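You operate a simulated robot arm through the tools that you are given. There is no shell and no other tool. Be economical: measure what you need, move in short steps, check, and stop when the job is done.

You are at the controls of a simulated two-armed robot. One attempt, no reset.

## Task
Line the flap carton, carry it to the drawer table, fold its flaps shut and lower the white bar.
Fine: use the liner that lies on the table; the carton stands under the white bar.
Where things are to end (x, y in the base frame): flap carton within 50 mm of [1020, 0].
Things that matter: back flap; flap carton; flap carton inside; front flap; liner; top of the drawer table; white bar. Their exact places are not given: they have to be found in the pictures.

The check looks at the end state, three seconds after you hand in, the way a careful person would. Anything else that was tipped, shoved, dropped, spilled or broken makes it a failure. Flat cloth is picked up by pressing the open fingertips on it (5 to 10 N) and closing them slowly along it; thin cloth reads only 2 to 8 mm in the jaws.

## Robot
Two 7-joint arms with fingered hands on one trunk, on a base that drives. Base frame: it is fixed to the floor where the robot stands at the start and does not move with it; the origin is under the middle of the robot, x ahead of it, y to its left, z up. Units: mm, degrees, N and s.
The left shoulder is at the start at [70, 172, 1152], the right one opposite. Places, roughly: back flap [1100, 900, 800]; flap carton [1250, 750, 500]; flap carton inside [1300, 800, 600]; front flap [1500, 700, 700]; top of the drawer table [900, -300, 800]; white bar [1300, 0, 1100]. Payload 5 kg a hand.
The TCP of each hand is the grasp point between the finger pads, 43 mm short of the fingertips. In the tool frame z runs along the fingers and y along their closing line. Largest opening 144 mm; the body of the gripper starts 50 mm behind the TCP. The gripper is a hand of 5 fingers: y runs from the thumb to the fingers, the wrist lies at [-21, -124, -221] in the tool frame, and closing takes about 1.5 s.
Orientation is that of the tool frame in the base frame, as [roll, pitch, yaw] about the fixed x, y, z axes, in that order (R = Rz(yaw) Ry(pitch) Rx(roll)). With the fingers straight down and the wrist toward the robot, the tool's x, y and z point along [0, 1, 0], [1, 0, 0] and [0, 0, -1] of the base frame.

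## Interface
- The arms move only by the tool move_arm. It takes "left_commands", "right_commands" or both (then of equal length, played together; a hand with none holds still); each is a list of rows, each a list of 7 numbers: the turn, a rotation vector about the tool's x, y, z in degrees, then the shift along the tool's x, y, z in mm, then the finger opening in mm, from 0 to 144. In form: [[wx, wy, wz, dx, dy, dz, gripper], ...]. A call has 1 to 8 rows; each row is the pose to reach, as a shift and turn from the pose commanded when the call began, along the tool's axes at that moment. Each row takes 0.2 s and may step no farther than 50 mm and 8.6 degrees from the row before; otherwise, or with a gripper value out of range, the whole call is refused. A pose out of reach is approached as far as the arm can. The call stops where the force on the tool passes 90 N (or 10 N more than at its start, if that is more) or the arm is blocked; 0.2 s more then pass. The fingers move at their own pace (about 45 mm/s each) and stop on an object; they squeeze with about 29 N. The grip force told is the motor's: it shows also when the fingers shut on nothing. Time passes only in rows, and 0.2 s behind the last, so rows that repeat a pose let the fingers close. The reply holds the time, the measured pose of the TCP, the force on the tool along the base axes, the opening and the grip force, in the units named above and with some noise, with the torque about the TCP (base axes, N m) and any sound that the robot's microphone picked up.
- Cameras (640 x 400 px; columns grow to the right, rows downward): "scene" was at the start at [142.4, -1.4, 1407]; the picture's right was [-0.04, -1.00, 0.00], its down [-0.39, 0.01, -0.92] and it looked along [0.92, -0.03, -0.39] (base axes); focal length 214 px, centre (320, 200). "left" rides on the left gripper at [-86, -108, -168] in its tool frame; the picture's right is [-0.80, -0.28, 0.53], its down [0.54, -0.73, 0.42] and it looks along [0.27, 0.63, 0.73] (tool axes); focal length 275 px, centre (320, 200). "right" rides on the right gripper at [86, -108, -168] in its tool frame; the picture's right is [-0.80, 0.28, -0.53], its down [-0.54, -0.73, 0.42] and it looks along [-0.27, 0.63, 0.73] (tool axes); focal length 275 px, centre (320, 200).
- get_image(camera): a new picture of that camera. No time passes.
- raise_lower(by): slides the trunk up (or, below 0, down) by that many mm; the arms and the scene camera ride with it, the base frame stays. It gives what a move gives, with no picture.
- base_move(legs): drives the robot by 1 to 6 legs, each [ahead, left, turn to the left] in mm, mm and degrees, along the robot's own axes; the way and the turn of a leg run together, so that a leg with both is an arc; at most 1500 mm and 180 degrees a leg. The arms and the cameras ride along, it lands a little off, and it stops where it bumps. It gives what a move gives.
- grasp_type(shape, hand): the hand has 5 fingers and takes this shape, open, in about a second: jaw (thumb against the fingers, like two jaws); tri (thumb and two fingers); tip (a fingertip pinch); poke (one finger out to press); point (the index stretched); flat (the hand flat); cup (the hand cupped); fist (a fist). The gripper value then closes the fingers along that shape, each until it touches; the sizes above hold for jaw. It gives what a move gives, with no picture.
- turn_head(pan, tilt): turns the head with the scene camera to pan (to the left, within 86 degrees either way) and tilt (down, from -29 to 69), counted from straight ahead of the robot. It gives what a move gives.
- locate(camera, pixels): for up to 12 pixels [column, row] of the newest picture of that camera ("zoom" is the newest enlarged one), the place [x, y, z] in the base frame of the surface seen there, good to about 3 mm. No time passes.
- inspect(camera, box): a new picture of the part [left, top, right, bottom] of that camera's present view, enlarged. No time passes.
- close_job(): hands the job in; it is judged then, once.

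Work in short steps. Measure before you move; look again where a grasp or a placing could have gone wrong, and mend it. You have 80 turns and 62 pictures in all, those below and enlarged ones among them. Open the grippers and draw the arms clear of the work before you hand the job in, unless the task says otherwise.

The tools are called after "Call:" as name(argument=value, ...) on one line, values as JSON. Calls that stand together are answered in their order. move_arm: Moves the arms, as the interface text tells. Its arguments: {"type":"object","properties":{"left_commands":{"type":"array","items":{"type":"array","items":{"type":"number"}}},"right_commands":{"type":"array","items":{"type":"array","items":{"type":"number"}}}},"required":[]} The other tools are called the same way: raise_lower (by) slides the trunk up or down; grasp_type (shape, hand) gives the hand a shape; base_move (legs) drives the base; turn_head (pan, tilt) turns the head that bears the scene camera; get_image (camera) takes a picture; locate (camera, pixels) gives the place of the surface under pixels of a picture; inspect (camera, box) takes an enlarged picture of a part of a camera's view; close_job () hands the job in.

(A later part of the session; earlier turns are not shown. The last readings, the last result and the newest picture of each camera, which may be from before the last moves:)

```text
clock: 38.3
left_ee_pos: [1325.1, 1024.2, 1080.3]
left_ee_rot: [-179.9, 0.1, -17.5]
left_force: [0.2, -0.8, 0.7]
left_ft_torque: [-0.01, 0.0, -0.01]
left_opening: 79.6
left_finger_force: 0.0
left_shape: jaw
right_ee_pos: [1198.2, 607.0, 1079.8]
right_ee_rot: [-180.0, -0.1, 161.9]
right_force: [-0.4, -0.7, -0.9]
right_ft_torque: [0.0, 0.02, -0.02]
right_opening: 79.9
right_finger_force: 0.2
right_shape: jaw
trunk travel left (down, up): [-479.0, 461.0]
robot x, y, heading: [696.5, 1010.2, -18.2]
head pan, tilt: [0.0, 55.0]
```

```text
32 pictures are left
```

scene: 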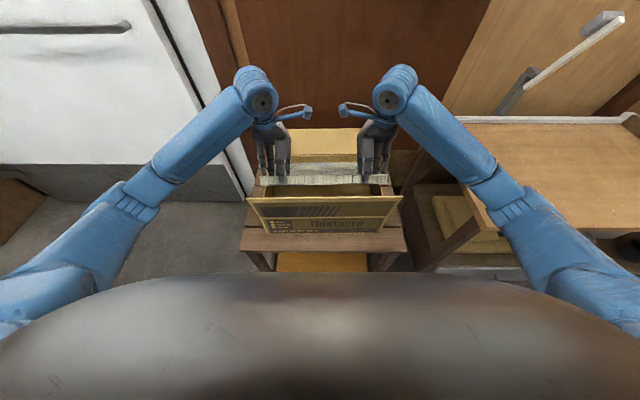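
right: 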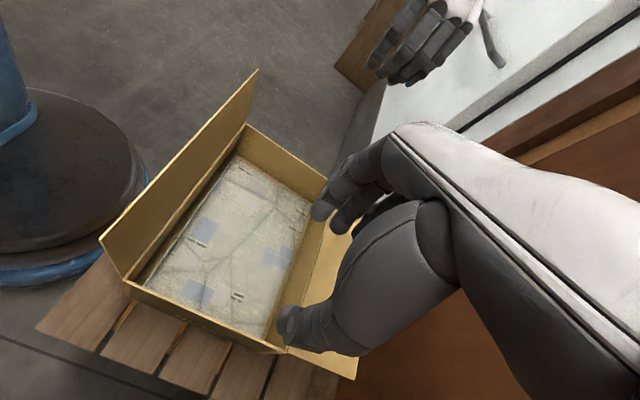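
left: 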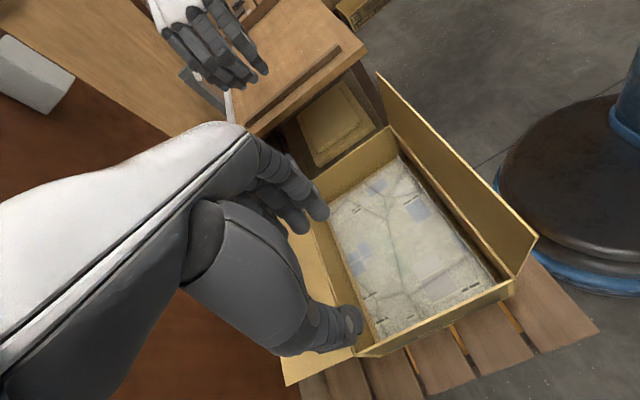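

Call:
locate(camera="left", pixels=[[405, 335], [440, 319], [480, 301], [360, 355], [513, 284]])

Call:
locate(camera="right", pixels=[[165, 303], [205, 321], [240, 336], [130, 284], [280, 351]])

```text
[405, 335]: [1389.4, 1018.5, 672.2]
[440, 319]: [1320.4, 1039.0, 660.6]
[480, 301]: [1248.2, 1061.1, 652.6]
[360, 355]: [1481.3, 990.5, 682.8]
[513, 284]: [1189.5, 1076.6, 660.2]
```

```text
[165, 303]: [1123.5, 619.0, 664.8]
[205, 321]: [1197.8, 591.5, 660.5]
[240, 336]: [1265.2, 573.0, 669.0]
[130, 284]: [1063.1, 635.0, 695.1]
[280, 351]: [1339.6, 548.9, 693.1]
```

Wall centre planes lie at v≈±227, so I shift each hand outward ~9 mm and 10 mm rearward-to-middle, and lower the arms 200 mm (keeping the shoulders high so the elbows clear the drawer table).

Call:
move_arm(left_commands=[[0, 0, 0, 5, -5, 0, 80], [0, 0, 0, 10, -10, 0, 80], [0, 0, 0, 10, -10, 40, 80], [0, 0, 0, 10, -10, 80, 80], [0, 0, 0, 10, -10, 120, 80], [0, 0, 0, 10, -10, 160, 80], [0, 0, 0, 10, -10, 200, 80]], right_commands=[[0, 0, 0, -5, -4, 0, 80], [0, 0, 0, -10, -8, 0, 80], [0, 0, 0, -10, -8, 40, 80], [0, 0, 0, -10, -8, 80, 80], [0, 0, 0, -10, -8, 120, 80], [0, 0, 0, -10, -8, 160, 80], [0, 0, 0, -10, -8, 200, 80]])

Call:
raise_lower(by=-140)

Call:
get_image(camera="left")

Call:
get_image(camera="right")

```text
clock: 39.9
left_ee_pos: [1338.0, 1030.0, 878.3]
left_ee_rot: [-179.9, 0.1, -17.4]
left_force: [0.3, 0.7, 0.7]
left_ft_torque: [0.02, 0.05, 0.01]
left_opening: 79.8
left_finger_force: 0.1
left_shape: jaw
right_ee_pos: [1206.1, 596.3, 879.3]
right_ee_rot: [180.0, 0.1, 161.7]
right_force: [-0.2, -0.9, 0.6]
right_ft_torque: [0.0, 0.05, 0.01]
right_opening: 79.8
right_finger_force: 0.1
right_shape: jaw
trunk travel left (down, up): [-479.0, 461.0]
robot x, y, heading: [695.8, 1010.6, -17.5]
head pan, tilt: [0.0, 55.0]
```

```text
clock: 41.6
left_ee_pos: [1337.4, 1031.1, 740.0]
left_ee_rot: [-180.0, 0.1, -17.4]
left_force: [0.4, 0.2, 0.2]
left_ft_torque: [0.02, 0.0, -0.01]
left_opening: 79.7
left_finger_force: 0.0
left_shape: jaw
right_ee_pos: [1204.8, 596.5, 740.7]
right_ee_rot: [-180.0, -0.1, 161.8]
right_force: [-0.4, 0.4, -0.5]
right_ft_torque: [0.02, -0.03, -0.01]
right_opening: 79.8
right_finger_force: 0.0
right_shape: jaw
trunk travel left (down, up): [-339.0, 601.0]
robot x, y, heading: [696.8, 1009.8, -17.9]
head pan, tilt: [0.0, 55.0]
```

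```text
31 pictures are left
```

left: 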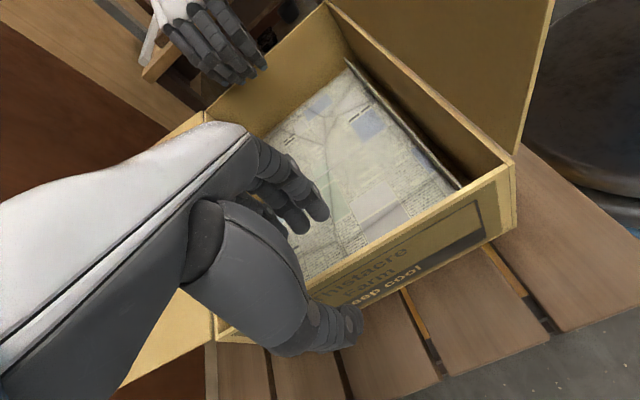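

```text
30 pictures are left
```

right: 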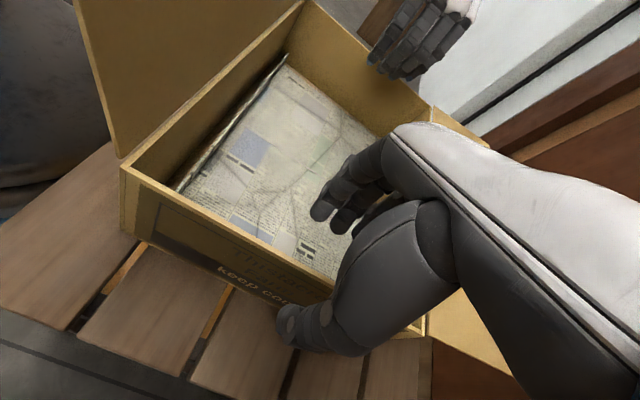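

Both hands straddle the end walls. I lower 68 mm more and close on the walls.

Call:
raise_lower(by=-68)

Call:
move_arm(left_commands=[[0, 0, 0, 0, 0, 0, 50], [0, 0, 0, 0, 0, 0, 30], [0, 0, 0, 0, 0, 0, 15], [0, 0, 0, 0, 0, 0, 0], [0, 0, 0, 0, 0, 0, 0], [0, 0, 0, 0, 0, 0, 0], [0, 0, 0, 0, 0, 0, 0]], right_commands=[[0, 0, 0, 0, 0, 0, 50], [0, 0, 0, 0, 0, 0, 30], [0, 0, 0, 0, 0, 0, 15], [0, 0, 0, 0, 0, 0, 0], [0, 0, 0, 0, 0, 0, 0], [0, 0, 0, 0, 0, 0, 0], [0, 0, 0, 0, 0, 0, 0]])

```text
clock: 42.6
left_ee_pos: [1337.0, 1029.5, 672.6]
left_ee_rot: [-179.9, 0.0, -17.4]
left_force: [-0.2, -0.4, 0.9]
left_ft_torque: [0.02, -0.01, 0.0]
left_opening: 79.5
left_finger_force: 0.1
left_shape: jaw
right_ee_pos: [1204.2, 596.0, 672.0]
right_ee_rot: [-180.0, -0.2, 161.8]
right_force: [0.6, 0.2, 0.1]
right_ft_torque: [0.05, 0.01, 0.0]
right_opening: 79.8
right_finger_force: 0.0
right_shape: jaw
trunk travel left (down, up): [-271.0, 669.0]
robot x, y, heading: [696.8, 1007.0, -17.9]
head pan, tilt: [0.0, 55.0]
```

```text
clock: 44.2
left_ee_pos: [1336.4, 1029.6, 672.5]
left_ee_rot: [-179.8, 0.1, -17.4]
left_force: [0.4, 1.2, -0.2]
left_ft_torque: [0.04, -0.03, -0.21]
left_opening: 0.3
left_finger_force: 28.8
left_shape: jaw
right_ee_pos: [1204.5, 597.7, 672.5]
right_ee_rot: [180.0, -0.1, 161.8]
right_force: [-1.9, -0.5, 0.5]
right_ft_torque: [-0.05, -0.01, 0.24]
right_opening: 0.1
right_finger_force: 29.0
right_shape: jaw
trunk travel left (down, up): [-271.0, 669.0]
robot x, y, heading: [699.4, 1010.0, -17.8]
head pan, tilt: [0.0, 55.0]
```

Grip forces are up with openings near 0 (as with the liner). I lift 40 mm and check that the carton comes.

Call:
raise_lower(by=40)

Call:
get_image(camera="left")

Call:
locate(camera="left", pixels=[[512, 158], [340, 60], [330, 180], [420, 215], [450, 150], [600, 260]])

```text
clock: 45.1
left_ee_pos: [1335.8, 1029.3, 710.2]
left_ee_rot: [-179.8, 0.0, -17.4]
left_force: [0.1, 1.7, -2.2]
left_ft_torque: [0.03, -0.01, -0.22]
left_opening: 0.1
left_finger_force: 29.0
left_shape: jaw
right_ee_pos: [1205.8, 597.2, 711.1]
right_ee_rot: [-179.9, -0.1, 161.8]
right_force: [-0.8, -0.9, -2.1]
right_ft_torque: [-0.02, 0.01, 0.2]
right_opening: 0.4
right_finger_force: 29.1
right_shape: jaw
trunk travel left (down, up): [-311.0, 629.0]
robot x, y, heading: [694.7, 1009.0, -17.9]
head pan, tilt: [0.0, 55.0]
```

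```text
29 pictures are left
```

left: 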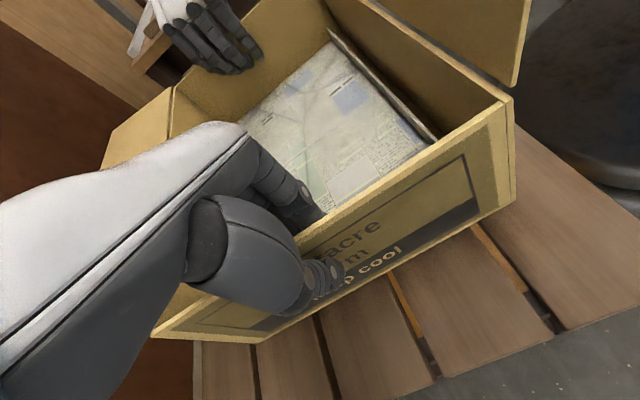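

```text
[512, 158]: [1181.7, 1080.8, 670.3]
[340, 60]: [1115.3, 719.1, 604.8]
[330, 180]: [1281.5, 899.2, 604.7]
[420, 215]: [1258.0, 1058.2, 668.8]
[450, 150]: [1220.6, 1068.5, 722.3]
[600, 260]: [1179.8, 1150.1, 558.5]
```

The carton with liner is lifted level (liner z 605, rim 722). I raise 265 mm, back off 200 mm and slide right toward the drawer table.

Call:
raise_lower(by=265)

Call:
base_move(legs=[[-200, 0, 0], [0, -852, 0]])

Call:
get_image(camera="scene")

```text
clock: 47.8
left_ee_pos: [1336.7, 1029.8, 976.7]
left_ee_rot: [-179.9, 0.2, -17.4]
left_force: [1.0, 1.7, -3.0]
left_ft_torque: [0.07, 0.02, -0.19]
left_opening: 0.4
left_finger_force: 29.0
left_shape: jaw
right_ee_pos: [1205.1, 596.1, 976.0]
right_ee_rot: [-180.0, -0.1, 161.9]
right_force: [-0.3, -1.5, -2.0]
right_ft_torque: [-0.04, 0.04, 0.24]
right_opening: 0.2
right_finger_force: 29.0
right_shape: jaw
trunk travel left (down, up): [-576.0, 364.0]
robot x, y, heading: [694.5, 1013.8, -17.8]
head pan, tilt: [0.0, 55.0]
```

```text
clock: 53.4
left_ee_pos: [887.7, 289.3, 976.8]
left_ee_rot: [-179.9, 0.1, -17.7]
left_force: [0.7, 1.4, -1.2]
left_ft_torque: [0.02, -0.01, -0.21]
left_opening: 0.0
left_finger_force: 29.5
left_shape: jaw
right_ee_pos: [754.0, -143.2, 976.6]
right_ee_rot: [-179.9, -0.1, 161.5]
right_force: [-0.2, -1.3, -1.2]
right_ft_torque: [-0.06, 0.05, 0.28]
right_opening: 0.0
right_finger_force: 28.6
right_shape: jaw
trunk travel left (down, up): [-576.0, 364.0]
robot x, y, heading: [249.8, 272.4, -18.0]
head pan, tilt: [0.0, 55.0]
```

```text
28 pictures are left
```

scene: 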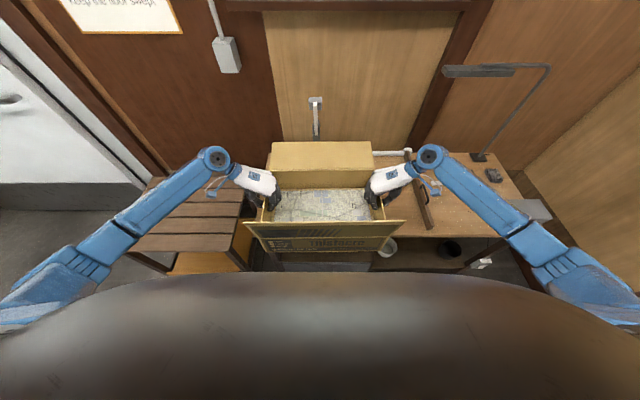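

The carton hangs level in front of the table. I measure the bar and the back flap's edge for clearance.

Call:
inspect(camera="scene", box=[260, 85, 390, 200])

```text
3.48 times, centred on (325, 142) of scene
```

zoom: 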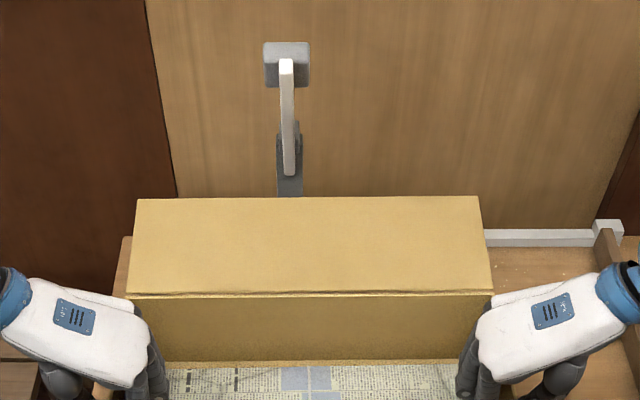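

Call:
locate(camera="zoom", pixels=[[287, 62], [287, 80], [288, 120], [290, 150], [290, 170], [288, 185], [290, 200], [140, 202], [475, 200], [310, 203], [310, 292], [268, 65]])

```text
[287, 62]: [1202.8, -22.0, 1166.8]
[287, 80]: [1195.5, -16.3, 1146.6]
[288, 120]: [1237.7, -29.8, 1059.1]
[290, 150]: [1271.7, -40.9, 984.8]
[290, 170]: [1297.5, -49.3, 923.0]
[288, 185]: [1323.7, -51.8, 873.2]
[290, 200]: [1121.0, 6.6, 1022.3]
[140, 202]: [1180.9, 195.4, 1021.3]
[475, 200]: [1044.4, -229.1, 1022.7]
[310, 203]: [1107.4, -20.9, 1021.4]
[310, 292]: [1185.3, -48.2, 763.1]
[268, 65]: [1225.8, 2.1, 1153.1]
```

The flap's far edge (u≈305) would meet the slanted bar if I advanced at this height, so I first shift right 10 mm and lower to ~13 mm above the table, then advance.

Call:
base_move(legs=[[0, -10, 0]])

Call:
raise_lower(by=-90)

Call:
get_image(camera="scene")

```text
clock: 54.2
left_ee_pos: [885.0, 282.1, 976.1]
left_ee_rot: [180.0, 0.1, -17.8]
left_force: [0.7, 0.6, -1.7]
left_ft_torque: [-0.02, 0.02, -0.19]
left_opening: 0.3
left_finger_force: 29.0
left_shape: jaw
right_ee_pos: [751.7, -150.3, 978.1]
right_ee_rot: [-180.0, -0.2, 161.4]
right_force: [0.3, 0.6, -1.7]
right_ft_torque: [-0.07, 0.04, 0.24]
right_opening: 0.1
right_finger_force: 28.8
right_shape: jaw
trunk travel left (down, up): [-576.0, 364.0]
robot x, y, heading: [245.9, 261.5, -18.2]
head pan, tilt: [0.0, 55.0]
```

```text
clock: 55.4
left_ee_pos: [884.6, 279.7, 887.5]
left_ee_rot: [-180.0, 0.1, -17.7]
left_force: [-0.3, 0.5, -1.9]
left_ft_torque: [0.03, 0.0, -0.22]
left_opening: 0.3
left_finger_force: 28.7
left_shape: jaw
right_ee_pos: [751.4, -152.1, 887.7]
right_ee_rot: [180.0, 0.0, 161.5]
right_force: [0.3, 0.1, -2.5]
right_ft_torque: [-0.02, 0.01, 0.24]
right_opening: 0.2
right_finger_force: 29.3
right_shape: jaw
trunk travel left (down, up): [-486.0, 454.0]
robot x, y, heading: [243.2, 261.2, -18.3]
head pan, tilt: [0.0, 55.0]
```

```text
26 pictures are left
```

scene: 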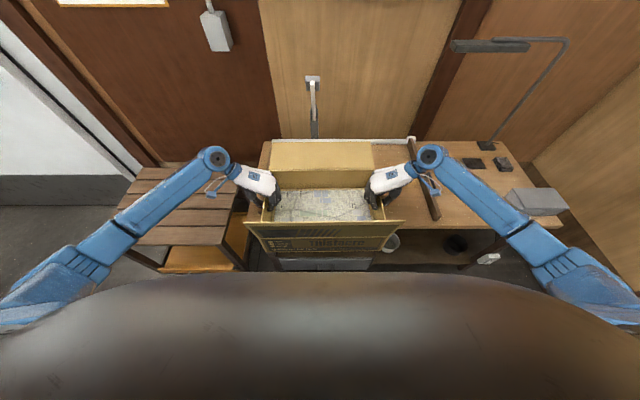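

Middle of the hands is (818,64); advancing 168 mm puts the carton at about (978,12).

Call:
base_move(legs=[[120, 0, 0], [46, 0, 0]])

Call:
inspect(camera="scene", box=[230, 50, 410, 220])

```text
clock: 57.2
left_ee_pos: [1038.0, 231.0, 889.4]
left_ee_rot: [-179.9, -0.2, -17.6]
left_force: [-0.7, 0.4, -1.8]
left_ft_torque: [0.03, -0.08, -0.22]
left_opening: 0.0
left_finger_force: 29.4
left_shape: jaw
right_ee_pos: [904.3, -201.5, 888.7]
right_ee_rot: [-179.9, 0.1, 161.6]
right_force: [-0.5, 0.3, -2.0]
right_ft_torque: [-0.1, -0.05, 0.23]
right_opening: 0.0
right_finger_force: 29.3
right_shape: jaw
trunk travel left (down, up): [-486.0, 454.0]
robot x, y, heading: [399.6, 210.2, -18.0]
head pan, tilt: [0.0, 55.0]
```

```text
2.35 times, centred on (320, 135) of scene
```

zoom: 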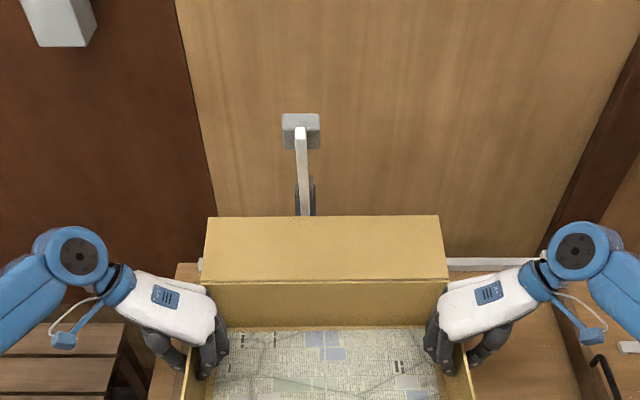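

Call:
locate(camera="zoom", pixels=[[303, 206], [303, 219], [303, 190], [215, 220], [435, 218], [303, 280]])

```text
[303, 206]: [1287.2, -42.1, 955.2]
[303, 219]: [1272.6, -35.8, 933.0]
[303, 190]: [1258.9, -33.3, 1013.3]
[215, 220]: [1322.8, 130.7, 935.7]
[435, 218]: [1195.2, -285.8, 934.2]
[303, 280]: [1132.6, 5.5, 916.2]
```

The flap clears the bar by ~20 mm. I nudge 8 mm ahead and lower onto the table.

Call:
base_move(legs=[[8, 0, 0]])

Call:
raise_lower(by=-13)

```text
clock: 57.9
left_ee_pos: [1046.1, 227.6, 886.7]
left_ee_rot: [-179.9, 0.1, -17.5]
left_force: [0.5, -0.4, -1.6]
left_ft_torque: [-0.02, 0.03, -0.24]
left_opening: 0.3
left_finger_force: 29.3
left_shape: jaw
right_ee_pos: [914.4, -205.7, 887.0]
right_ee_rot: [-180.0, -0.1, 161.5]
right_force: [-0.8, -1.3, -2.0]
right_ft_torque: [-0.04, 0.05, 0.23]
right_opening: 0.0
right_finger_force: 28.9
right_shape: jaw
trunk travel left (down, up): [-486.0, 454.0]
robot x, y, heading: [411.0, 211.4, -18.2]
head pan, tilt: [0.0, 55.0]
```

```text
clock: 58.5
left_ee_pos: [1047.6, 228.5, 873.2]
left_ee_rot: [-179.9, 0.2, -17.5]
left_force: [0.8, 0.0, -2.0]
left_ft_torque: [0.01, -0.02, -0.22]
left_opening: 0.3
left_finger_force: 28.7
left_shape: jaw
right_ee_pos: [914.9, -204.9, 875.1]
right_ee_rot: [180.0, -0.1, 161.6]
right_force: [-0.4, 0.0, -3.1]
right_ft_torque: [-0.01, 0.06, 0.25]
right_opening: 0.0
right_finger_force: 28.7
right_shape: jaw
trunk travel left (down, up): [-473.0, 467.0]
robot x, y, heading: [412.4, 209.8, -18.3]
head pan, tilt: [0.0, 55.0]
```

Not yet touching (weight still felt); I lower in 2–3 mm steps.

Call:
raise_lower(by=-3)

Call:
raise_lower(by=-2)

```text
clock: 59.0
left_ee_pos: [1048.5, 226.5, 871.2]
left_ee_rot: [180.0, 0.1, -17.6]
left_force: [-0.9, 0.3, 4.9]
left_ft_torque: [0.05, -0.04, -0.23]
left_opening: 0.4
left_finger_force: 28.7
left_shape: jaw
right_ee_pos: [914.1, -205.1, 871.5]
right_ee_rot: [180.0, -0.1, 161.6]
right_force: [-1.1, -0.1, 0.2]
right_ft_torque: [-0.03, 0.03, 0.23]
right_opening: 0.2
right_finger_force: 28.8
right_shape: jaw
trunk travel left (down, up): [-470.0, 470.0]
robot x, y, heading: [407.8, 210.6, -17.9]
head pan, tilt: [0.0, 55.0]
```

```text
clock: 59.6
left_ee_pos: [1048.0, 227.7, 871.5]
left_ee_rot: [180.0, -0.2, -17.6]
left_force: [1.0, 1.2, 15.3]
left_ft_torque: [0.08, -0.11, -0.26]
left_opening: 0.5
left_finger_force: 29.2
left_shape: jaw
right_ee_pos: [915.1, -205.0, 870.7]
right_ee_rot: [180.0, 0.1, 161.5]
right_force: [0.5, -2.0, 11.3]
right_ft_torque: [-0.12, -0.07, 0.27]
right_opening: 0.1
right_finger_force: 28.8
right_shape: jaw
trunk travel left (down, up): [-468.0, 472.0]
robot x, y, heading: [410.1, 210.3, -18.0]
head pan, tilt: [0.0, 55.0]
```

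The carton rests on the table at about (981,11). I open the hands and rise clear.

Call:
move_arm(left_commands=[[0, 0, 0, 0, 0, 0, 20], [0, 0, 0, 0, 0, 0, 40], [0, 0, 0, 0, 0, 0, 60], [0, 0, 0, 0, 0, 0, 60], [0, 0, 0, 0, 0, 0, 60]], right_commands=[[0, 0, 0, 0, 0, 0, 20], [0, 0, 0, 0, 0, 0, 40], [0, 0, 0, 0, 0, 0, 60], [0, 0, 0, 0, 0, 0, 60], [0, 0, 0, 0, 0, 0, 60]])

Call:
raise_lower(by=220)

Call:
get_image(camera="scene")

Call:
get_image(camera="right")

```text
clock: 60.8
left_ee_pos: [1048.5, 228.2, 869.2]
left_ee_rot: [-179.9, 0.1, -17.6]
left_force: [-0.3, 0.6, -1.1]
left_ft_torque: [-0.02, 0.03, 0.01]
left_opening: 59.5
left_finger_force: 0.0
left_shape: jaw
right_ee_pos: [914.8, -205.2, 869.4]
right_ee_rot: [-180.0, -0.1, 161.6]
right_force: [-0.8, 0.7, -0.5]
right_ft_torque: [0.02, -0.03, -0.01]
right_opening: 59.5
right_finger_force: 0.0
right_shape: jaw
trunk travel left (down, up): [-468.0, 472.0]
robot x, y, heading: [411.5, 206.0, -18.2]
head pan, tilt: [0.0, 55.0]
```

```text
clock: 63.1
left_ee_pos: [1047.5, 227.8, 1087.7]
left_ee_rot: [-179.9, 0.1, -17.6]
left_force: [-0.5, -0.4, 0.3]
left_ft_torque: [-0.01, 0.0, 0.0]
left_opening: 59.7
left_finger_force: 0.0
left_shape: jaw
right_ee_pos: [915.0, -204.3, 1089.3]
right_ee_rot: [180.0, 0.0, 161.6]
right_force: [0.2, 0.2, 0.2]
right_ft_torque: [0.0, -0.01, 0.01]
right_opening: 59.4
right_finger_force: 0.1
right_shape: jaw
trunk travel left (down, up): [-688.0, 252.0]
robot x, y, heading: [408.4, 209.3, -18.1]
head pan, tilt: [0.0, 55.0]
```

```text
24 pictures are left
```

scene: 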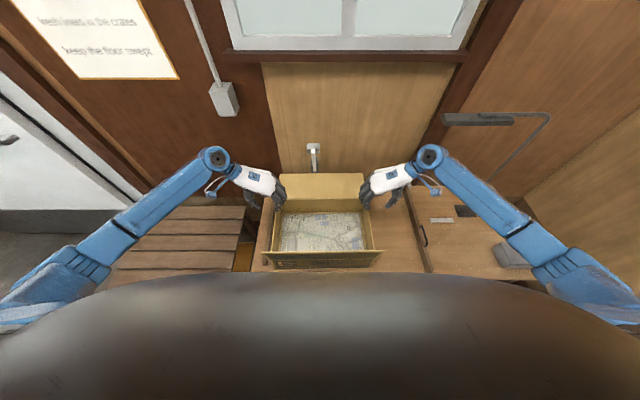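

```text
23 pictures are left
```

right: 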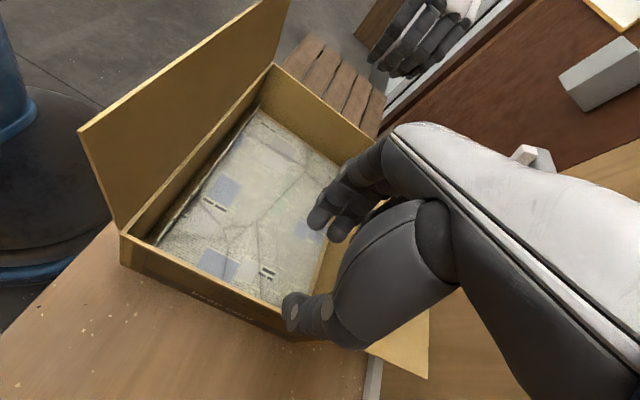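

The carton stands on the table undisturbed. Now I turn both hands back to wrist-toward-robot and close the fingers, to use them as sticks for folding the flaps.

Call:
move_arm(left_commands=[[0, 0, -8.2, 0, 0, 0, 40], [0, 0, -16.4, 0, 0, 0, 20], [0, 0, -24.6, 0, 0, 0, 0], [0, 0, -32.8, 0, 0, 0, 0], [0, 0, -41, 0, 0, 0, 0], [0, 0, -49.2, 0, 0, 0, 0]], right_commands=[[0, 0, 8.2, 0, 0, 0, 40], [0, 0, 16.4, 0, 0, 0, 20], [0, 0, 24.6, 0, 0, 0, 0], [0, 0, 32.8, 0, 0, 0, 0], [0, 0, 41, 0, 0, 0, 0], [0, 0, 49.2, 0, 0, 0, 0]])

Call:
move_arm(left_commands=[[0, 0, -8.2, 0, 0, -20, 0], [0, 0, -16.4, 0, 0, -40, 0], [0, 0, -24.6, 0, 0, -60, 0], [0, 0, -32.8, 0, 0, -80, 0], [0, 0, -40.4, 0, 0, -100, 0]], right_commands=[[0, 0, 8.2, 0, 0, -20, 0], [0, 0, 16.4, 0, 0, -40, 0], [0, 0, 24.6, 0, 0, -60, 0], [0, 0, 32.8, 0, 0, -80, 0], [0, 0, 40.4, 0, 0, -100, 0]])

Call:
inspect(camera="scene", box=[230, 130, 420, 280])

```text
clock: 64.5
left_ee_pos: [1047.4, 227.6, 1088.6]
left_ee_rot: [-179.9, 0.0, 31.6]
left_force: [-0.5, 0.0, -0.6]
left_ft_torque: [0.02, 0.04, -0.05]
left_opening: 0.0
left_finger_force: 28.6
left_shape: jaw
right_ee_pos: [913.7, -205.4, 1089.9]
right_ee_rot: [180.0, 0.0, 112.2]
right_force: [0.3, 0.2, -0.4]
right_ft_torque: [-0.02, 0.01, -0.02]
right_opening: 0.0
right_finger_force: 28.9
right_shape: jaw
trunk travel left (down, up): [-688.0, 252.0]
robot x, y, heading: [409.0, 212.4, -18.0]
head pan, tilt: [0.0, 55.0]
```

```text
clock: 65.7
left_ee_pos: [1048.7, 227.8, 1189.0]
left_ee_rot: [-179.8, -0.1, 72.1]
left_force: [0.3, -0.3, 0.4]
left_ft_torque: [-0.02, 0.01, 0.0]
left_opening: 0.0
left_finger_force: 29.1
left_shape: jaw
right_ee_pos: [915.2, -205.6, 1190.1]
right_ee_rot: [-179.9, 0.0, 71.9]
right_force: [-0.3, 0.2, 0.3]
right_ft_torque: [0.01, -0.02, -0.01]
right_opening: 0.0
right_finger_force: 29.7
right_shape: jaw
trunk travel left (down, up): [-688.0, 252.0]
robot x, y, heading: [412.1, 208.3, -18.1]
head pan, tilt: [0.0, 55.0]
```

```text
2.67 times, centred on (325, 205) of scene
```

zoom: 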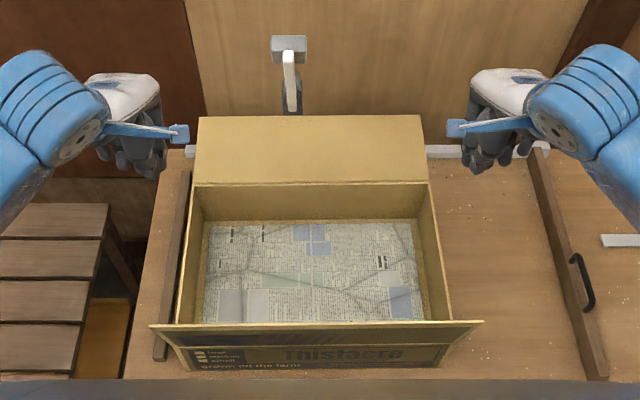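

Call:
locate(camera="zoom", pixels=[[155, 327], [478, 324], [316, 325], [182, 347], [445, 347], [310, 184], [196, 186], [426, 183], [180, 300], [452, 300], [160, 340], [312, 119]])

```text
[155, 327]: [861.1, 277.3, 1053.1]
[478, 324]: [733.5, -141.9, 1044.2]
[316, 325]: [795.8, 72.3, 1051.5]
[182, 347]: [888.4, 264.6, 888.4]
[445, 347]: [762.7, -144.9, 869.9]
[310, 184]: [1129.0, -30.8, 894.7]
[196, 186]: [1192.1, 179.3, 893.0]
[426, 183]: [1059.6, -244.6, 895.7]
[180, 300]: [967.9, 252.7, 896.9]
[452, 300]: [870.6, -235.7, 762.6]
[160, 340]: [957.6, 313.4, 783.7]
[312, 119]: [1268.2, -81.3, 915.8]
```

Carton centre is (979,13), front flap top at u=-190, z≈1050. The right hand moves to the robot side of the front flap; the left hand meanwhile turns its fingers to point inward (to the right).

Call:
move_arm(left_commands=[[0, -8, 0, 0, 0, 0, 0], [0, -16, 0, 0, 0, 0, 0], [0, -24, 0, 0, 0, 0, 0], [0, -32, 0, 0, 0, 0, 0], [0, -40, 0, 0, 0, 0, 0], [0, -48, 0, 0, 0, 0, 0], [0, -56, 0, 0, 0, 0, 0], [0, -64, 0, 0, 0, 0, 0]], right_commands=[[0, 0, 0, 25, -33, 0, 0], [0, 0, 0, 50, -66, 0, 0], [0, 0, 0, 75, -99, 0, 0], [0, 0, 0, 100, -132, 0, 0], [0, 0, 0, 125, -165, 0, 0], [0, 0, 0, 150, -198, 0, 0], [0, 0, 0, 175, -231, 0, 0], [0, 0, 0, 190, -252, 0, 0]])

Call:
move_arm(right_commands=[[0, 0, 0, 0, 0, 40, 0], [0, 0, 0, 0, 0, 80, 0], [0, 0, 0, 0, 0, 120, 0], [0, 0, 0, 0, 0, 140, 0]])

```text
clock: 67.5
left_ee_pos: [1047.6, 228.9, 1188.6]
left_ee_rot: [179.8, 64.2, 71.9]
left_force: [-0.1, 1.2, 0.4]
left_ft_torque: [-0.01, -0.01, 0.04]
left_opening: 0.0
left_finger_force: 28.8
left_shape: jaw
right_ee_pos: [764.9, 73.2, 1166.5]
right_ee_rot: [-179.9, 0.1, 71.9]
right_force: [-0.4, 0.9, 0.5]
right_ft_torque: [-0.01, -0.01, -0.02]
right_opening: 0.0
right_finger_force: 28.9
right_shape: jaw
right hand out of reach, approached as far as the arm can: row 5, 6, 7, 8
trunk travel left (down, up): [-688.0, 252.0]
robot x, y, heading: [411.4, 208.5, -18.0]
head pan, tilt: [0.0, 55.0]
```

```text
clock: 68.5
left_ee_pos: [1048.0, 227.4, 1189.0]
left_ee_rot: [-179.9, 63.8, 72.0]
left_force: [-0.4, 0.9, 0.3]
left_ft_torque: [0.02, -0.03, 0.02]
left_opening: 0.0
left_finger_force: 28.9
left_shape: jaw
right_ee_pos: [766.1, 72.0, 1023.5]
right_ee_rot: [-179.9, 0.0, 72.1]
right_force: [-0.3, 0.3, -0.6]
right_ft_torque: [0.03, 0.0, 0.0]
right_opening: 0.1
right_finger_force: 29.0
right_shape: jaw
trunk travel left (down, up): [-688.0, 252.0]
robot x, y, heading: [410.5, 205.7, -18.1]
head pan, tilt: [0.0, 55.0]
```

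Right hand is just short of the flap (u=-221, tips z 980). I sweep it forward in an arc to fold the flap over, the first half now.

Call:
move_arm(right_commands=[[0, 0, 0, 0, 41, -5, 0], [0, 0, 0, 0, 81, -25, 0], [0, 0, 0, 0, 116, -25, 0], [0, 0, 0, 0, 146, -5, 0]])

Call:
get_image(camera="scene")

```text
clock: 69.5
left_ee_pos: [1050.3, 227.2, 1187.1]
left_ee_rot: [-179.6, 63.9, 72.4]
left_force: [0.0, -0.6, 0.6]
left_ft_torque: [0.0, 0.0, -0.06]
left_opening: 0.1
left_finger_force: 29.2
left_shape: jaw
right_ee_pos: [905.6, 27.7, 1028.2]
right_ee_rot: [-179.8, 0.1, 72.1]
right_force: [0.3, 0.3, -1.2]
right_ft_torque: [0.07, 0.05, 0.01]
right_opening: 0.1
right_finger_force: 29.5
right_shape: jaw
trunk travel left (down, up): [-688.0, 252.0]
robot x, y, heading: [409.5, 207.1, -18.3]
head pan, tilt: [0.0, 55.0]
```

```text
21 pictures are left
```

scene: 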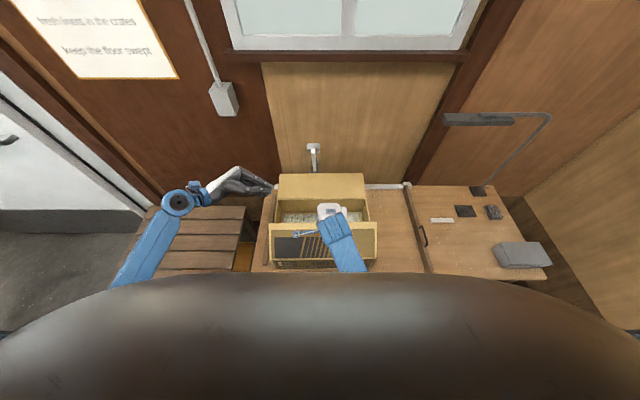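

The front flap is folding over. I finish the arc downward.

Call:
move_arm(right_commands=[[0, 0, 0, 0, 25, 30, 0], [0, 0, 0, 0, 40, 60, 0], [0, 0, 0, 0, 47, 80, 0], [0, 0, 0, 0, 50, 90, 0]])

Call:
inspect(camera="scene", box=[230, 130, 420, 280])

```text
clock: 70.5
left_ee_pos: [1042.8, 229.6, 1192.5]
left_ee_rot: [179.9, 63.9, 71.8]
left_force: [-1.0, 0.6, 0.2]
left_ft_torque: [-0.04, 0.0, 0.04]
left_opening: 0.1
left_finger_force: 29.0
left_shape: jaw
right_ee_pos: [949.2, 13.1, 946.8]
right_ee_rot: [179.3, -0.2, 72.0]
right_force: [-6.9, 0.6, 41.4]
right_ft_torque: [0.24, 0.6, 0.01]
right_opening: 0.0
right_finger_force: 28.6
right_shape: jaw
trunk travel left (down, up): [-688.0, 252.0]
robot x, y, heading: [407.1, 208.9, -18.2]
head pan, tilt: [0.0, 55.0]
```

```text
2.67 times, centred on (325, 205) of scene
```

zoom: 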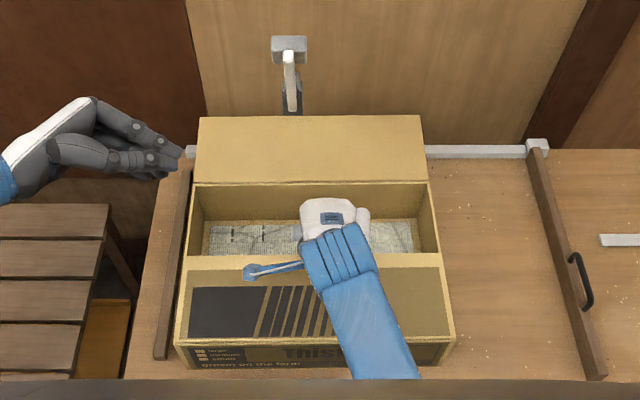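

The front flap is down (41 N, tips z≈904). I ease off upward and see whether it stays.

Call:
move_arm(right_commands=[[0, 0, 0, 0, 0, -10, 0], [0, 0, 0, 0, 0, -30, 0], [0, 0, 0, 0, 0, -60, 0], [0, 0, 0, 0, 0, -60, 0]])

Call:
inspect(camera="scene", box=[230, 130, 420, 280])

Call:
locate(camera="zoom", pixels=[[195, 258], [280, 258], [430, 256], [220, 300], [420, 300], [185, 335], [450, 330], [310, 184], [290, 108]])

```text
clock: 71.5
left_ee_pos: [1049.7, 226.0, 1187.9]
left_ee_rot: [-179.7, 63.8, 72.2]
left_force: [0.5, -0.1, 0.8]
left_ft_torque: [0.02, 0.01, -0.04]
left_opening: 0.3
left_finger_force: 29.5
left_shape: jaw
right_ee_pos: [950.3, 10.9, 999.0]
right_ee_rot: [-179.8, 0.1, 72.0]
right_force: [0.3, -0.6, -0.6]
right_ft_torque: [0.02, 0.02, -0.02]
right_opening: 0.0
right_finger_force: 28.7
right_shape: jaw
trunk travel left (down, up): [-688.0, 252.0]
robot x, y, heading: [407.3, 203.1, -18.1]
head pan, tilt: [0.0, 55.0]
```

```text
2.67 times, centred on (325, 205) of scene
```

zoom: 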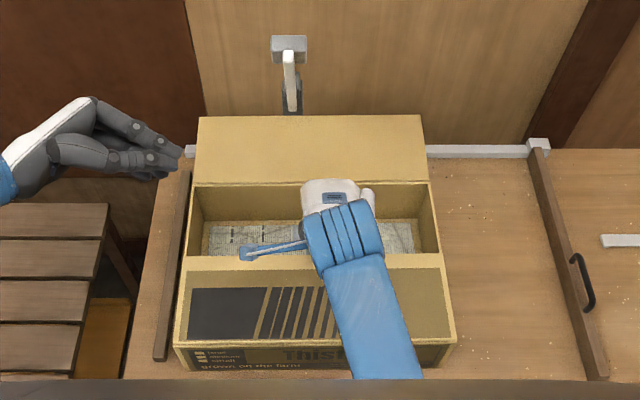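

```text
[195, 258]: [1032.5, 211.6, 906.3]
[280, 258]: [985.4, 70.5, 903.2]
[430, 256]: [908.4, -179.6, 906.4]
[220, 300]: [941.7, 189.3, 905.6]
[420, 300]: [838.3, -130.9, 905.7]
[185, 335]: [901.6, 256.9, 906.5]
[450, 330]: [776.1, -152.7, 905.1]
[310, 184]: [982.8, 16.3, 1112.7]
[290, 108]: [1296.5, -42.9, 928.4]
```

The front flap stays shut at z≈905, its edge at u≈-11. For the back flap I'll hook it from its left side with the left fingers; first I lift the right hand up and out, and the left a little.

Call:
move_arm(left_commands=[[0, 0, 0, -11, 0, -5, 0], [0, 0, 0, -22, 0, -10, 0], [0, 0, 0, -33, 0, -16, 0], [0, 0, 0, -44, 0, -21, 0], [0, 0, 0, -55, 0, -26, 0], [0, 0, 0, -66, 0, -31, 0], [0, 0, 0, -77, 0, -37, 0], [0, 0, 0, -86, 0, -42, 0]], right_commands=[[0, 0, 0, -5, 0, -45, 0], [0, 0, 0, -15, 0, -92, 0], [0, 0, 0, -30, 0, -138, 0], [0, 0, 0, -48, 0, -184, 0], [0, 0, 0, -66, 0, -230, 0], [0, 0, 0, -84, 0, -276, 0], [0, 0, 0, -102, 0, -322, 0], [0, 0, 0, -120, 0, -368, 0]])

Call:
move_arm(right_commands=[[0, 0, 0, -40, 0, -20, 0], [0, 0, 0, -80, 0, -40, 0], [0, 0, 0, -120, 0, -60, 0], [0, 0, 0, -160, 0, -80, 0], [0, 0, 0, -190, 0, -100, 0]])

Call:
base_move(legs=[[0, 100, 0], [60, 0, 0]])

```text
clock: 73.2
left_ee_pos: [1048.6, 226.8, 1278.0]
left_ee_rot: [-179.7, 63.8, 72.3]
left_force: [0.3, 0.4, 0.3]
left_ft_torque: [0.03, 0.0, -0.01]
left_opening: 0.0
left_finger_force: 29.3
left_shape: jaw
right_ee_pos: [889.6, -185.7, 1304.9]
right_ee_rot: [-179.6, 13.0, 67.8]
right_force: [0.1, -0.4, -1.2]
right_ft_torque: [0.03, -0.01, -0.02]
right_opening: 0.0
right_finger_force: 28.7
right_shape: jaw
right hand out of reach, approached as far as the arm can: row 8
trunk travel left (down, up): [-688.0, 252.0]
robot x, y, heading: [410.2, 213.1, -18.2]
head pan, tilt: [0.0, 55.0]
stopped in row 8 (right hand): the arm was blocked; the commanded pose is now the measured one
```

```text
clock: 73.9
left_ee_pos: [1049.5, 226.0, 1276.9]
left_ee_rot: [-179.8, 63.8, 72.2]
left_force: [-0.3, -0.2, 0.8]
left_ft_torque: [-0.01, -0.07, 0.0]
left_opening: 0.0
left_finger_force: 29.0
left_shape: jaw
right_ee_pos: [835.7, -318.7, 1378.1]
right_ee_rot: [179.7, 21.1, 63.6]
right_force: [0.6, -0.9, 0.1]
right_ft_torque: [0.04, 0.04, 0.0]
right_opening: 0.0
right_finger_force: 28.5
right_shape: jaw
right hand out of reach, approached as far as the arm can: row 3
trunk travel left (down, up): [-688.0, 252.0]
robot x, y, heading: [408.1, 209.8, -18.0]
head pan, tilt: [0.0, 55.0]
stopped in row 3 (right hand): the arm was blocked; the commanded pose is now the measured one
```

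```text
clock: 75.6
left_ee_pos: [1123.6, 300.8, 1283.1]
left_ee_rot: [178.9, 63.6, 70.9]
left_force: [-3.0, -0.5, 1.4]
left_ft_torque: [0.1, -0.09, 0.2]
left_opening: 0.3
left_finger_force: 28.7
left_shape: jaw
right_ee_pos: [908.2, -242.8, 1383.1]
right_ee_rot: [179.0, 20.8, 63.0]
right_force: [-3.0, -0.5, -0.6]
right_ft_torque: [0.03, -0.23, 0.01]
right_opening: 0.0
right_finger_force: 29.4
right_shape: jaw
trunk travel left (down, up): [-688.0, 252.0]
robot x, y, heading: [493.6, 286.6, -18.2]
head pan, tilt: [0.0, 55.0]
```

The right hand is now beside the carton (v≈-266), left at v≈318. I lower the trunk 400 mm.

Call:
raise_lower(by=-400)

Call:
get_image(camera="scene")

```text
clock: 79.5
left_ee_pos: [1120.4, 306.5, 891.1]
left_ee_rot: [178.1, 64.2, 69.9]
left_force: [0.7, -1.3, 0.2]
left_ft_torque: [-0.01, 0.03, -0.07]
left_opening: 0.0
left_finger_force: 28.8
left_shape: jaw
right_ee_pos: [906.0, -235.0, 998.5]
right_ee_rot: [178.0, 21.1, 62.4]
right_force: [-0.6, 0.0, -0.2]
right_ft_torque: [-0.01, -0.03, -0.02]
right_opening: 0.0
right_finger_force: 29.1
right_shape: jaw
trunk travel left (down, up): [-288.0, 652.0]
robot x, y, heading: [492.6, 287.4, -18.3]
head pan, tilt: [0.0, 55.0]
```

```text
18 pictures are left
```

scene: 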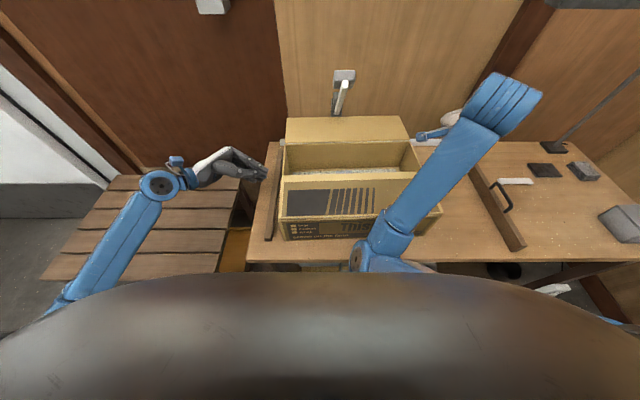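

I check the right forearm's height over the carton and the left fingertip location relative to the flap.

Call:
locate(camera="scene", pixels=[[440, 160], [395, 225], [490, 110], [425, 135], [264, 172], [287, 120], [405, 118], [286, 140], [275, 160], [346, 140]])

```text
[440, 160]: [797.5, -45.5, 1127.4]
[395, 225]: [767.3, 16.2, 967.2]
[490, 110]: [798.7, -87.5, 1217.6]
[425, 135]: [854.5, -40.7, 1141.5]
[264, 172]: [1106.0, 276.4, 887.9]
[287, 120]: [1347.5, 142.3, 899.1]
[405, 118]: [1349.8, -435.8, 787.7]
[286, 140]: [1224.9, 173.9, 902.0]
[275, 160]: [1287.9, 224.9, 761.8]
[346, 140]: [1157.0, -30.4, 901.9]
```

The carton seems ~28 mm further back than before. I look closely at it and the bar.

Call:
inspect(camera="scene", box=[250, 50, 460, 260])

Call:
locate(camera="zoom", pixels=[[115, 211], [480, 205], [110, 280], [485, 365], [275, 193], [100, 400], [98, 350], [270, 110], [265, 145], [470, 280], [104, 390], [300, 165]])

```text
1.90 times, centred on (355, 155) of scene
```

zoom: 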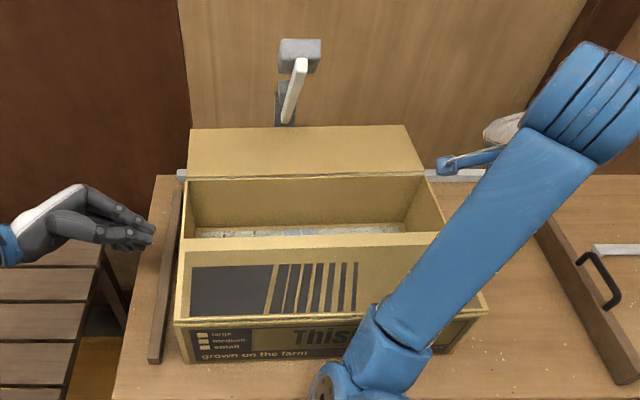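

```text
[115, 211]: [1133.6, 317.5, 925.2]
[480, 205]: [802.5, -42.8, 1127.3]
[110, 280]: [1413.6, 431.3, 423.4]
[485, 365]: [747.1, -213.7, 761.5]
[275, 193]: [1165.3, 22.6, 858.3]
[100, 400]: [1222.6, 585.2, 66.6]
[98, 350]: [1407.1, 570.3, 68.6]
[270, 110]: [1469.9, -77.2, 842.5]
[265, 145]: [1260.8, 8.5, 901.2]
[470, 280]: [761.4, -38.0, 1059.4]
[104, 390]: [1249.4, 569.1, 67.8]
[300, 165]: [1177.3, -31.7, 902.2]
```

Call:
locate(camera="zoom", pixels=[[188, 180], [422, 175], [194, 131], [403, 129], [300, 130], [182, 322], [188, 245], [430, 236], [300, 64], [289, 119], [177, 240], [160, 350]])

```text
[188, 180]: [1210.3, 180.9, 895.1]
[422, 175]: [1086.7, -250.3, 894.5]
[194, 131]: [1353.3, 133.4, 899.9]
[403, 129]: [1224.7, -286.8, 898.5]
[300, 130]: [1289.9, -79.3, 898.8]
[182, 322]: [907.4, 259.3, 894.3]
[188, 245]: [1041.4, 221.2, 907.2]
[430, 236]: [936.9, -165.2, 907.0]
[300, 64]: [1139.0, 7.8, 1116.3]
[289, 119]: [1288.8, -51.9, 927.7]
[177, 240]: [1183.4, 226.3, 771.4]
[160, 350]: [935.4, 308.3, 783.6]
```

The carton is now at about (1000,8) and its back flap sits with its edge just under the bar's heel (bar now leaning lower); the right elbow at (767,16,967) touches the carton's front. I take the right arm away to the right first.

Call:
move_arm(right_commands=[[0, 0, 0, -33, 6, 0, 0], [0, 0, 0, -66, 12, 0, 0], [0, 0, 0, -99, 18, 0, 0], [0, 0, 0, -132, 24, 0, 0], [0, 0, 0, -165, 30, 0, 0], [0, 0, 0, -198, 36, 0, 0], [0, 0, 0, -230, 42, 0, 0]])

Call:
get_image(camera="scene")

```text
clock: 81.0
left_ee_pos: [1134.2, 302.3, 877.9]
left_ee_rot: [-179.8, 63.9, 72.0]
left_force: [0.1, -0.6, -0.3]
left_ft_torque: [-0.02, -0.01, 0.0]
left_opening: 0.2
left_finger_force: 28.7
left_shape: jaw
right_ee_pos: [859.5, -453.8, 1062.3]
right_ee_rot: [179.5, 21.1, 63.2]
right_force: [0.7, -0.1, 0.3]
right_ft_torque: [0.03, 0.02, -0.02]
right_opening: 0.0
right_finger_force: 29.7
right_shape: jaw
trunk travel left (down, up): [-288.0, 652.0]
robot x, y, heading: [496.6, 286.8, -18.1]
head pan, tilt: [0.0, 55.0]
```

```text
16 pictures are left
```

scene: 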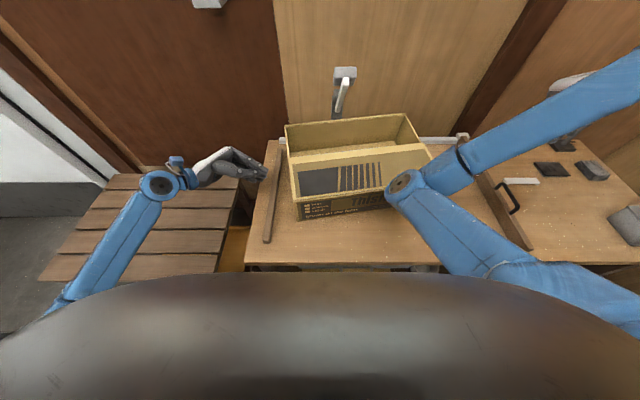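

The elbow pushed the carton: it has turned and moved back, with the back flap now upright. I measure where it is.

Call:
inspect(camera="scene", box=[250, 50, 460, 260])

Call:
locate(camera="zoom", pixels=[[82, 232], [330, 187], [76, 198], [295, 132], [95, 275], [345, 240], [96, 320], [170, 60], [164, 110], [290, 265], [310, 230], [180, 215]])

```text
1.90 times, centred on (355, 155) of scene
```

zoom: 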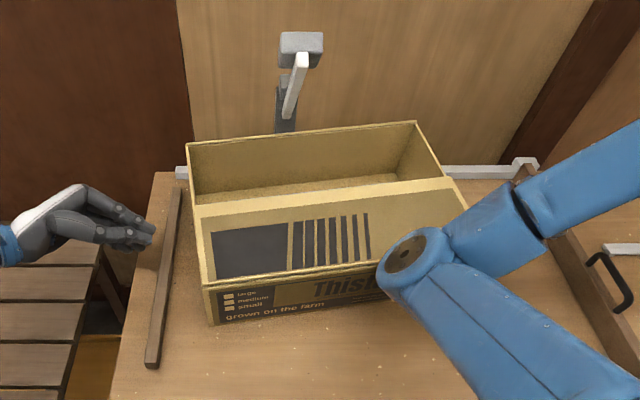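

```text
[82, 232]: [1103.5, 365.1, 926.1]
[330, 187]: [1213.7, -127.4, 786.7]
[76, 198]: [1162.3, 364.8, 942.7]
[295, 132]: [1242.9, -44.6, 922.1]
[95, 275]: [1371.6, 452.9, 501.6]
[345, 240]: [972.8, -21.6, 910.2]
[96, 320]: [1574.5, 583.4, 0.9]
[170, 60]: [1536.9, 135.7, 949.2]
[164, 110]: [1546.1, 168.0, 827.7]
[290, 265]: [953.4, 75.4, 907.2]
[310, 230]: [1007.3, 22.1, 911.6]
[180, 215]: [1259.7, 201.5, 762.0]
```

Call:
locate(camera="zoom", pixels=[[191, 146], [413, 124], [300, 135], [192, 170], [196, 210], [208, 285], [445, 180], [440, 165], [300, 60], [288, 112], [300, 160], [213, 325]])

Call:
get_image(camera="left")

```text
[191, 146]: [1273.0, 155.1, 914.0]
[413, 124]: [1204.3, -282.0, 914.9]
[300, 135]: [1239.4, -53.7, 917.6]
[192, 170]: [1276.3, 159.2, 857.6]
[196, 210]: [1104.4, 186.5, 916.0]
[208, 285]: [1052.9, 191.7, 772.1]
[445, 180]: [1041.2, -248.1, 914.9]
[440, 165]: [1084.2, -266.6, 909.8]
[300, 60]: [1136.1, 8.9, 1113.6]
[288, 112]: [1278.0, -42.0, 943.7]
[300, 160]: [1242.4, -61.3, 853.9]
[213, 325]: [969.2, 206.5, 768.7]
```

```text
14 pictures are left
```

left: 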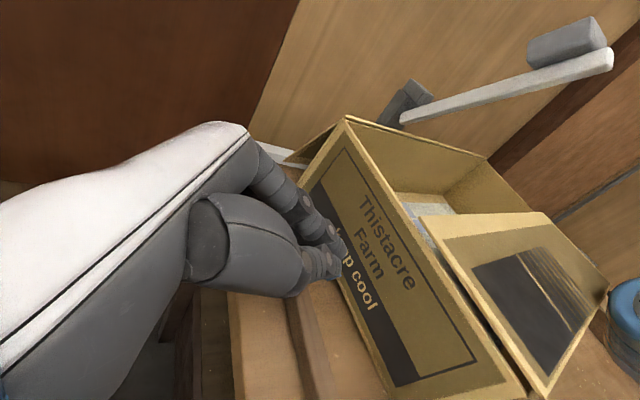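

The carton now sits at about (1085,-39), yaw -9°, back flap hanging behind. I must re-grip the end walls and bring it back. First I back straight off, raise the trunk and line the robot up behind it.

Call:
base_move(legs=[[-150, 0, 0]])

Call:
raise_lower(by=320)

Call:
base_move(legs=[[-42, -246, 0], [0, 0, 8]])

```text
clock: 82.4
left_ee_pos: [992.1, 349.2, 878.9]
left_ee_rot: [179.9, 63.8, 71.6]
left_force: [0.6, 0.2, -0.5]
left_ft_torque: [0.03, 0.03, 0.08]
left_opening: 0.2
left_finger_force: 29.3
left_shape: jaw
right_ee_pos: [716.6, -405.1, 1062.9]
right_ee_rot: [179.5, 21.0, 63.2]
right_force: [-0.5, 0.6, 1.3]
right_ft_torque: [0.02, -0.06, 0.03]
right_opening: 0.1
right_finger_force: 29.4
right_shape: jaw
trunk travel left (down, up): [-288.0, 652.0]
robot x, y, heading: [355.3, 332.4, -18.0]
head pan, tilt: [0.0, 55.0]
```

```text
clock: 85.6
left_ee_pos: [993.3, 348.8, 1198.3]
left_ee_rot: [-179.9, 63.9, 71.8]
left_force: [0.0, -0.7, 0.2]
left_ft_torque: [0.0, -0.01, 0.0]
left_opening: 0.0
left_finger_force: 29.1
left_shape: jaw
right_ee_pos: [718.1, -405.3, 1381.9]
right_ee_rot: [179.4, 21.1, 63.1]
right_force: [-0.7, -0.8, -0.4]
right_ft_torque: [0.02, -0.02, 0.0]
right_opening: 0.2
right_finger_force: 29.1
right_shape: jaw
trunk travel left (down, up): [-608.0, 332.0]
robot x, y, heading: [358.1, 330.2, -18.4]
head pan, tilt: [0.0, 55.0]
```

```text
clock: 88.0
left_ee_pos: [867.0, 216.4, 1198.5]
left_ee_rot: [-179.9, 63.9, 79.7]
left_force: [-0.6, -1.1, 0.1]
left_ft_torque: [0.01, -0.01, -0.04]
left_opening: 0.2
left_finger_force: 29.2
left_shape: jaw
right_ee_pos: [698.7, -570.0, 1381.7]
right_ee_rot: [179.6, 21.1, 71.1]
right_force: [0.4, -0.5, -0.2]
right_ft_torque: [-0.01, -0.01, 0.02]
right_opening: 0.3
right_finger_force: 28.7
right_shape: jaw
trunk travel left (down, up): [-608.0, 332.0]
robot x, y, heading: [233.9, 112.7, -10.2]
head pan, tilt: [0.0, 55.0]
```

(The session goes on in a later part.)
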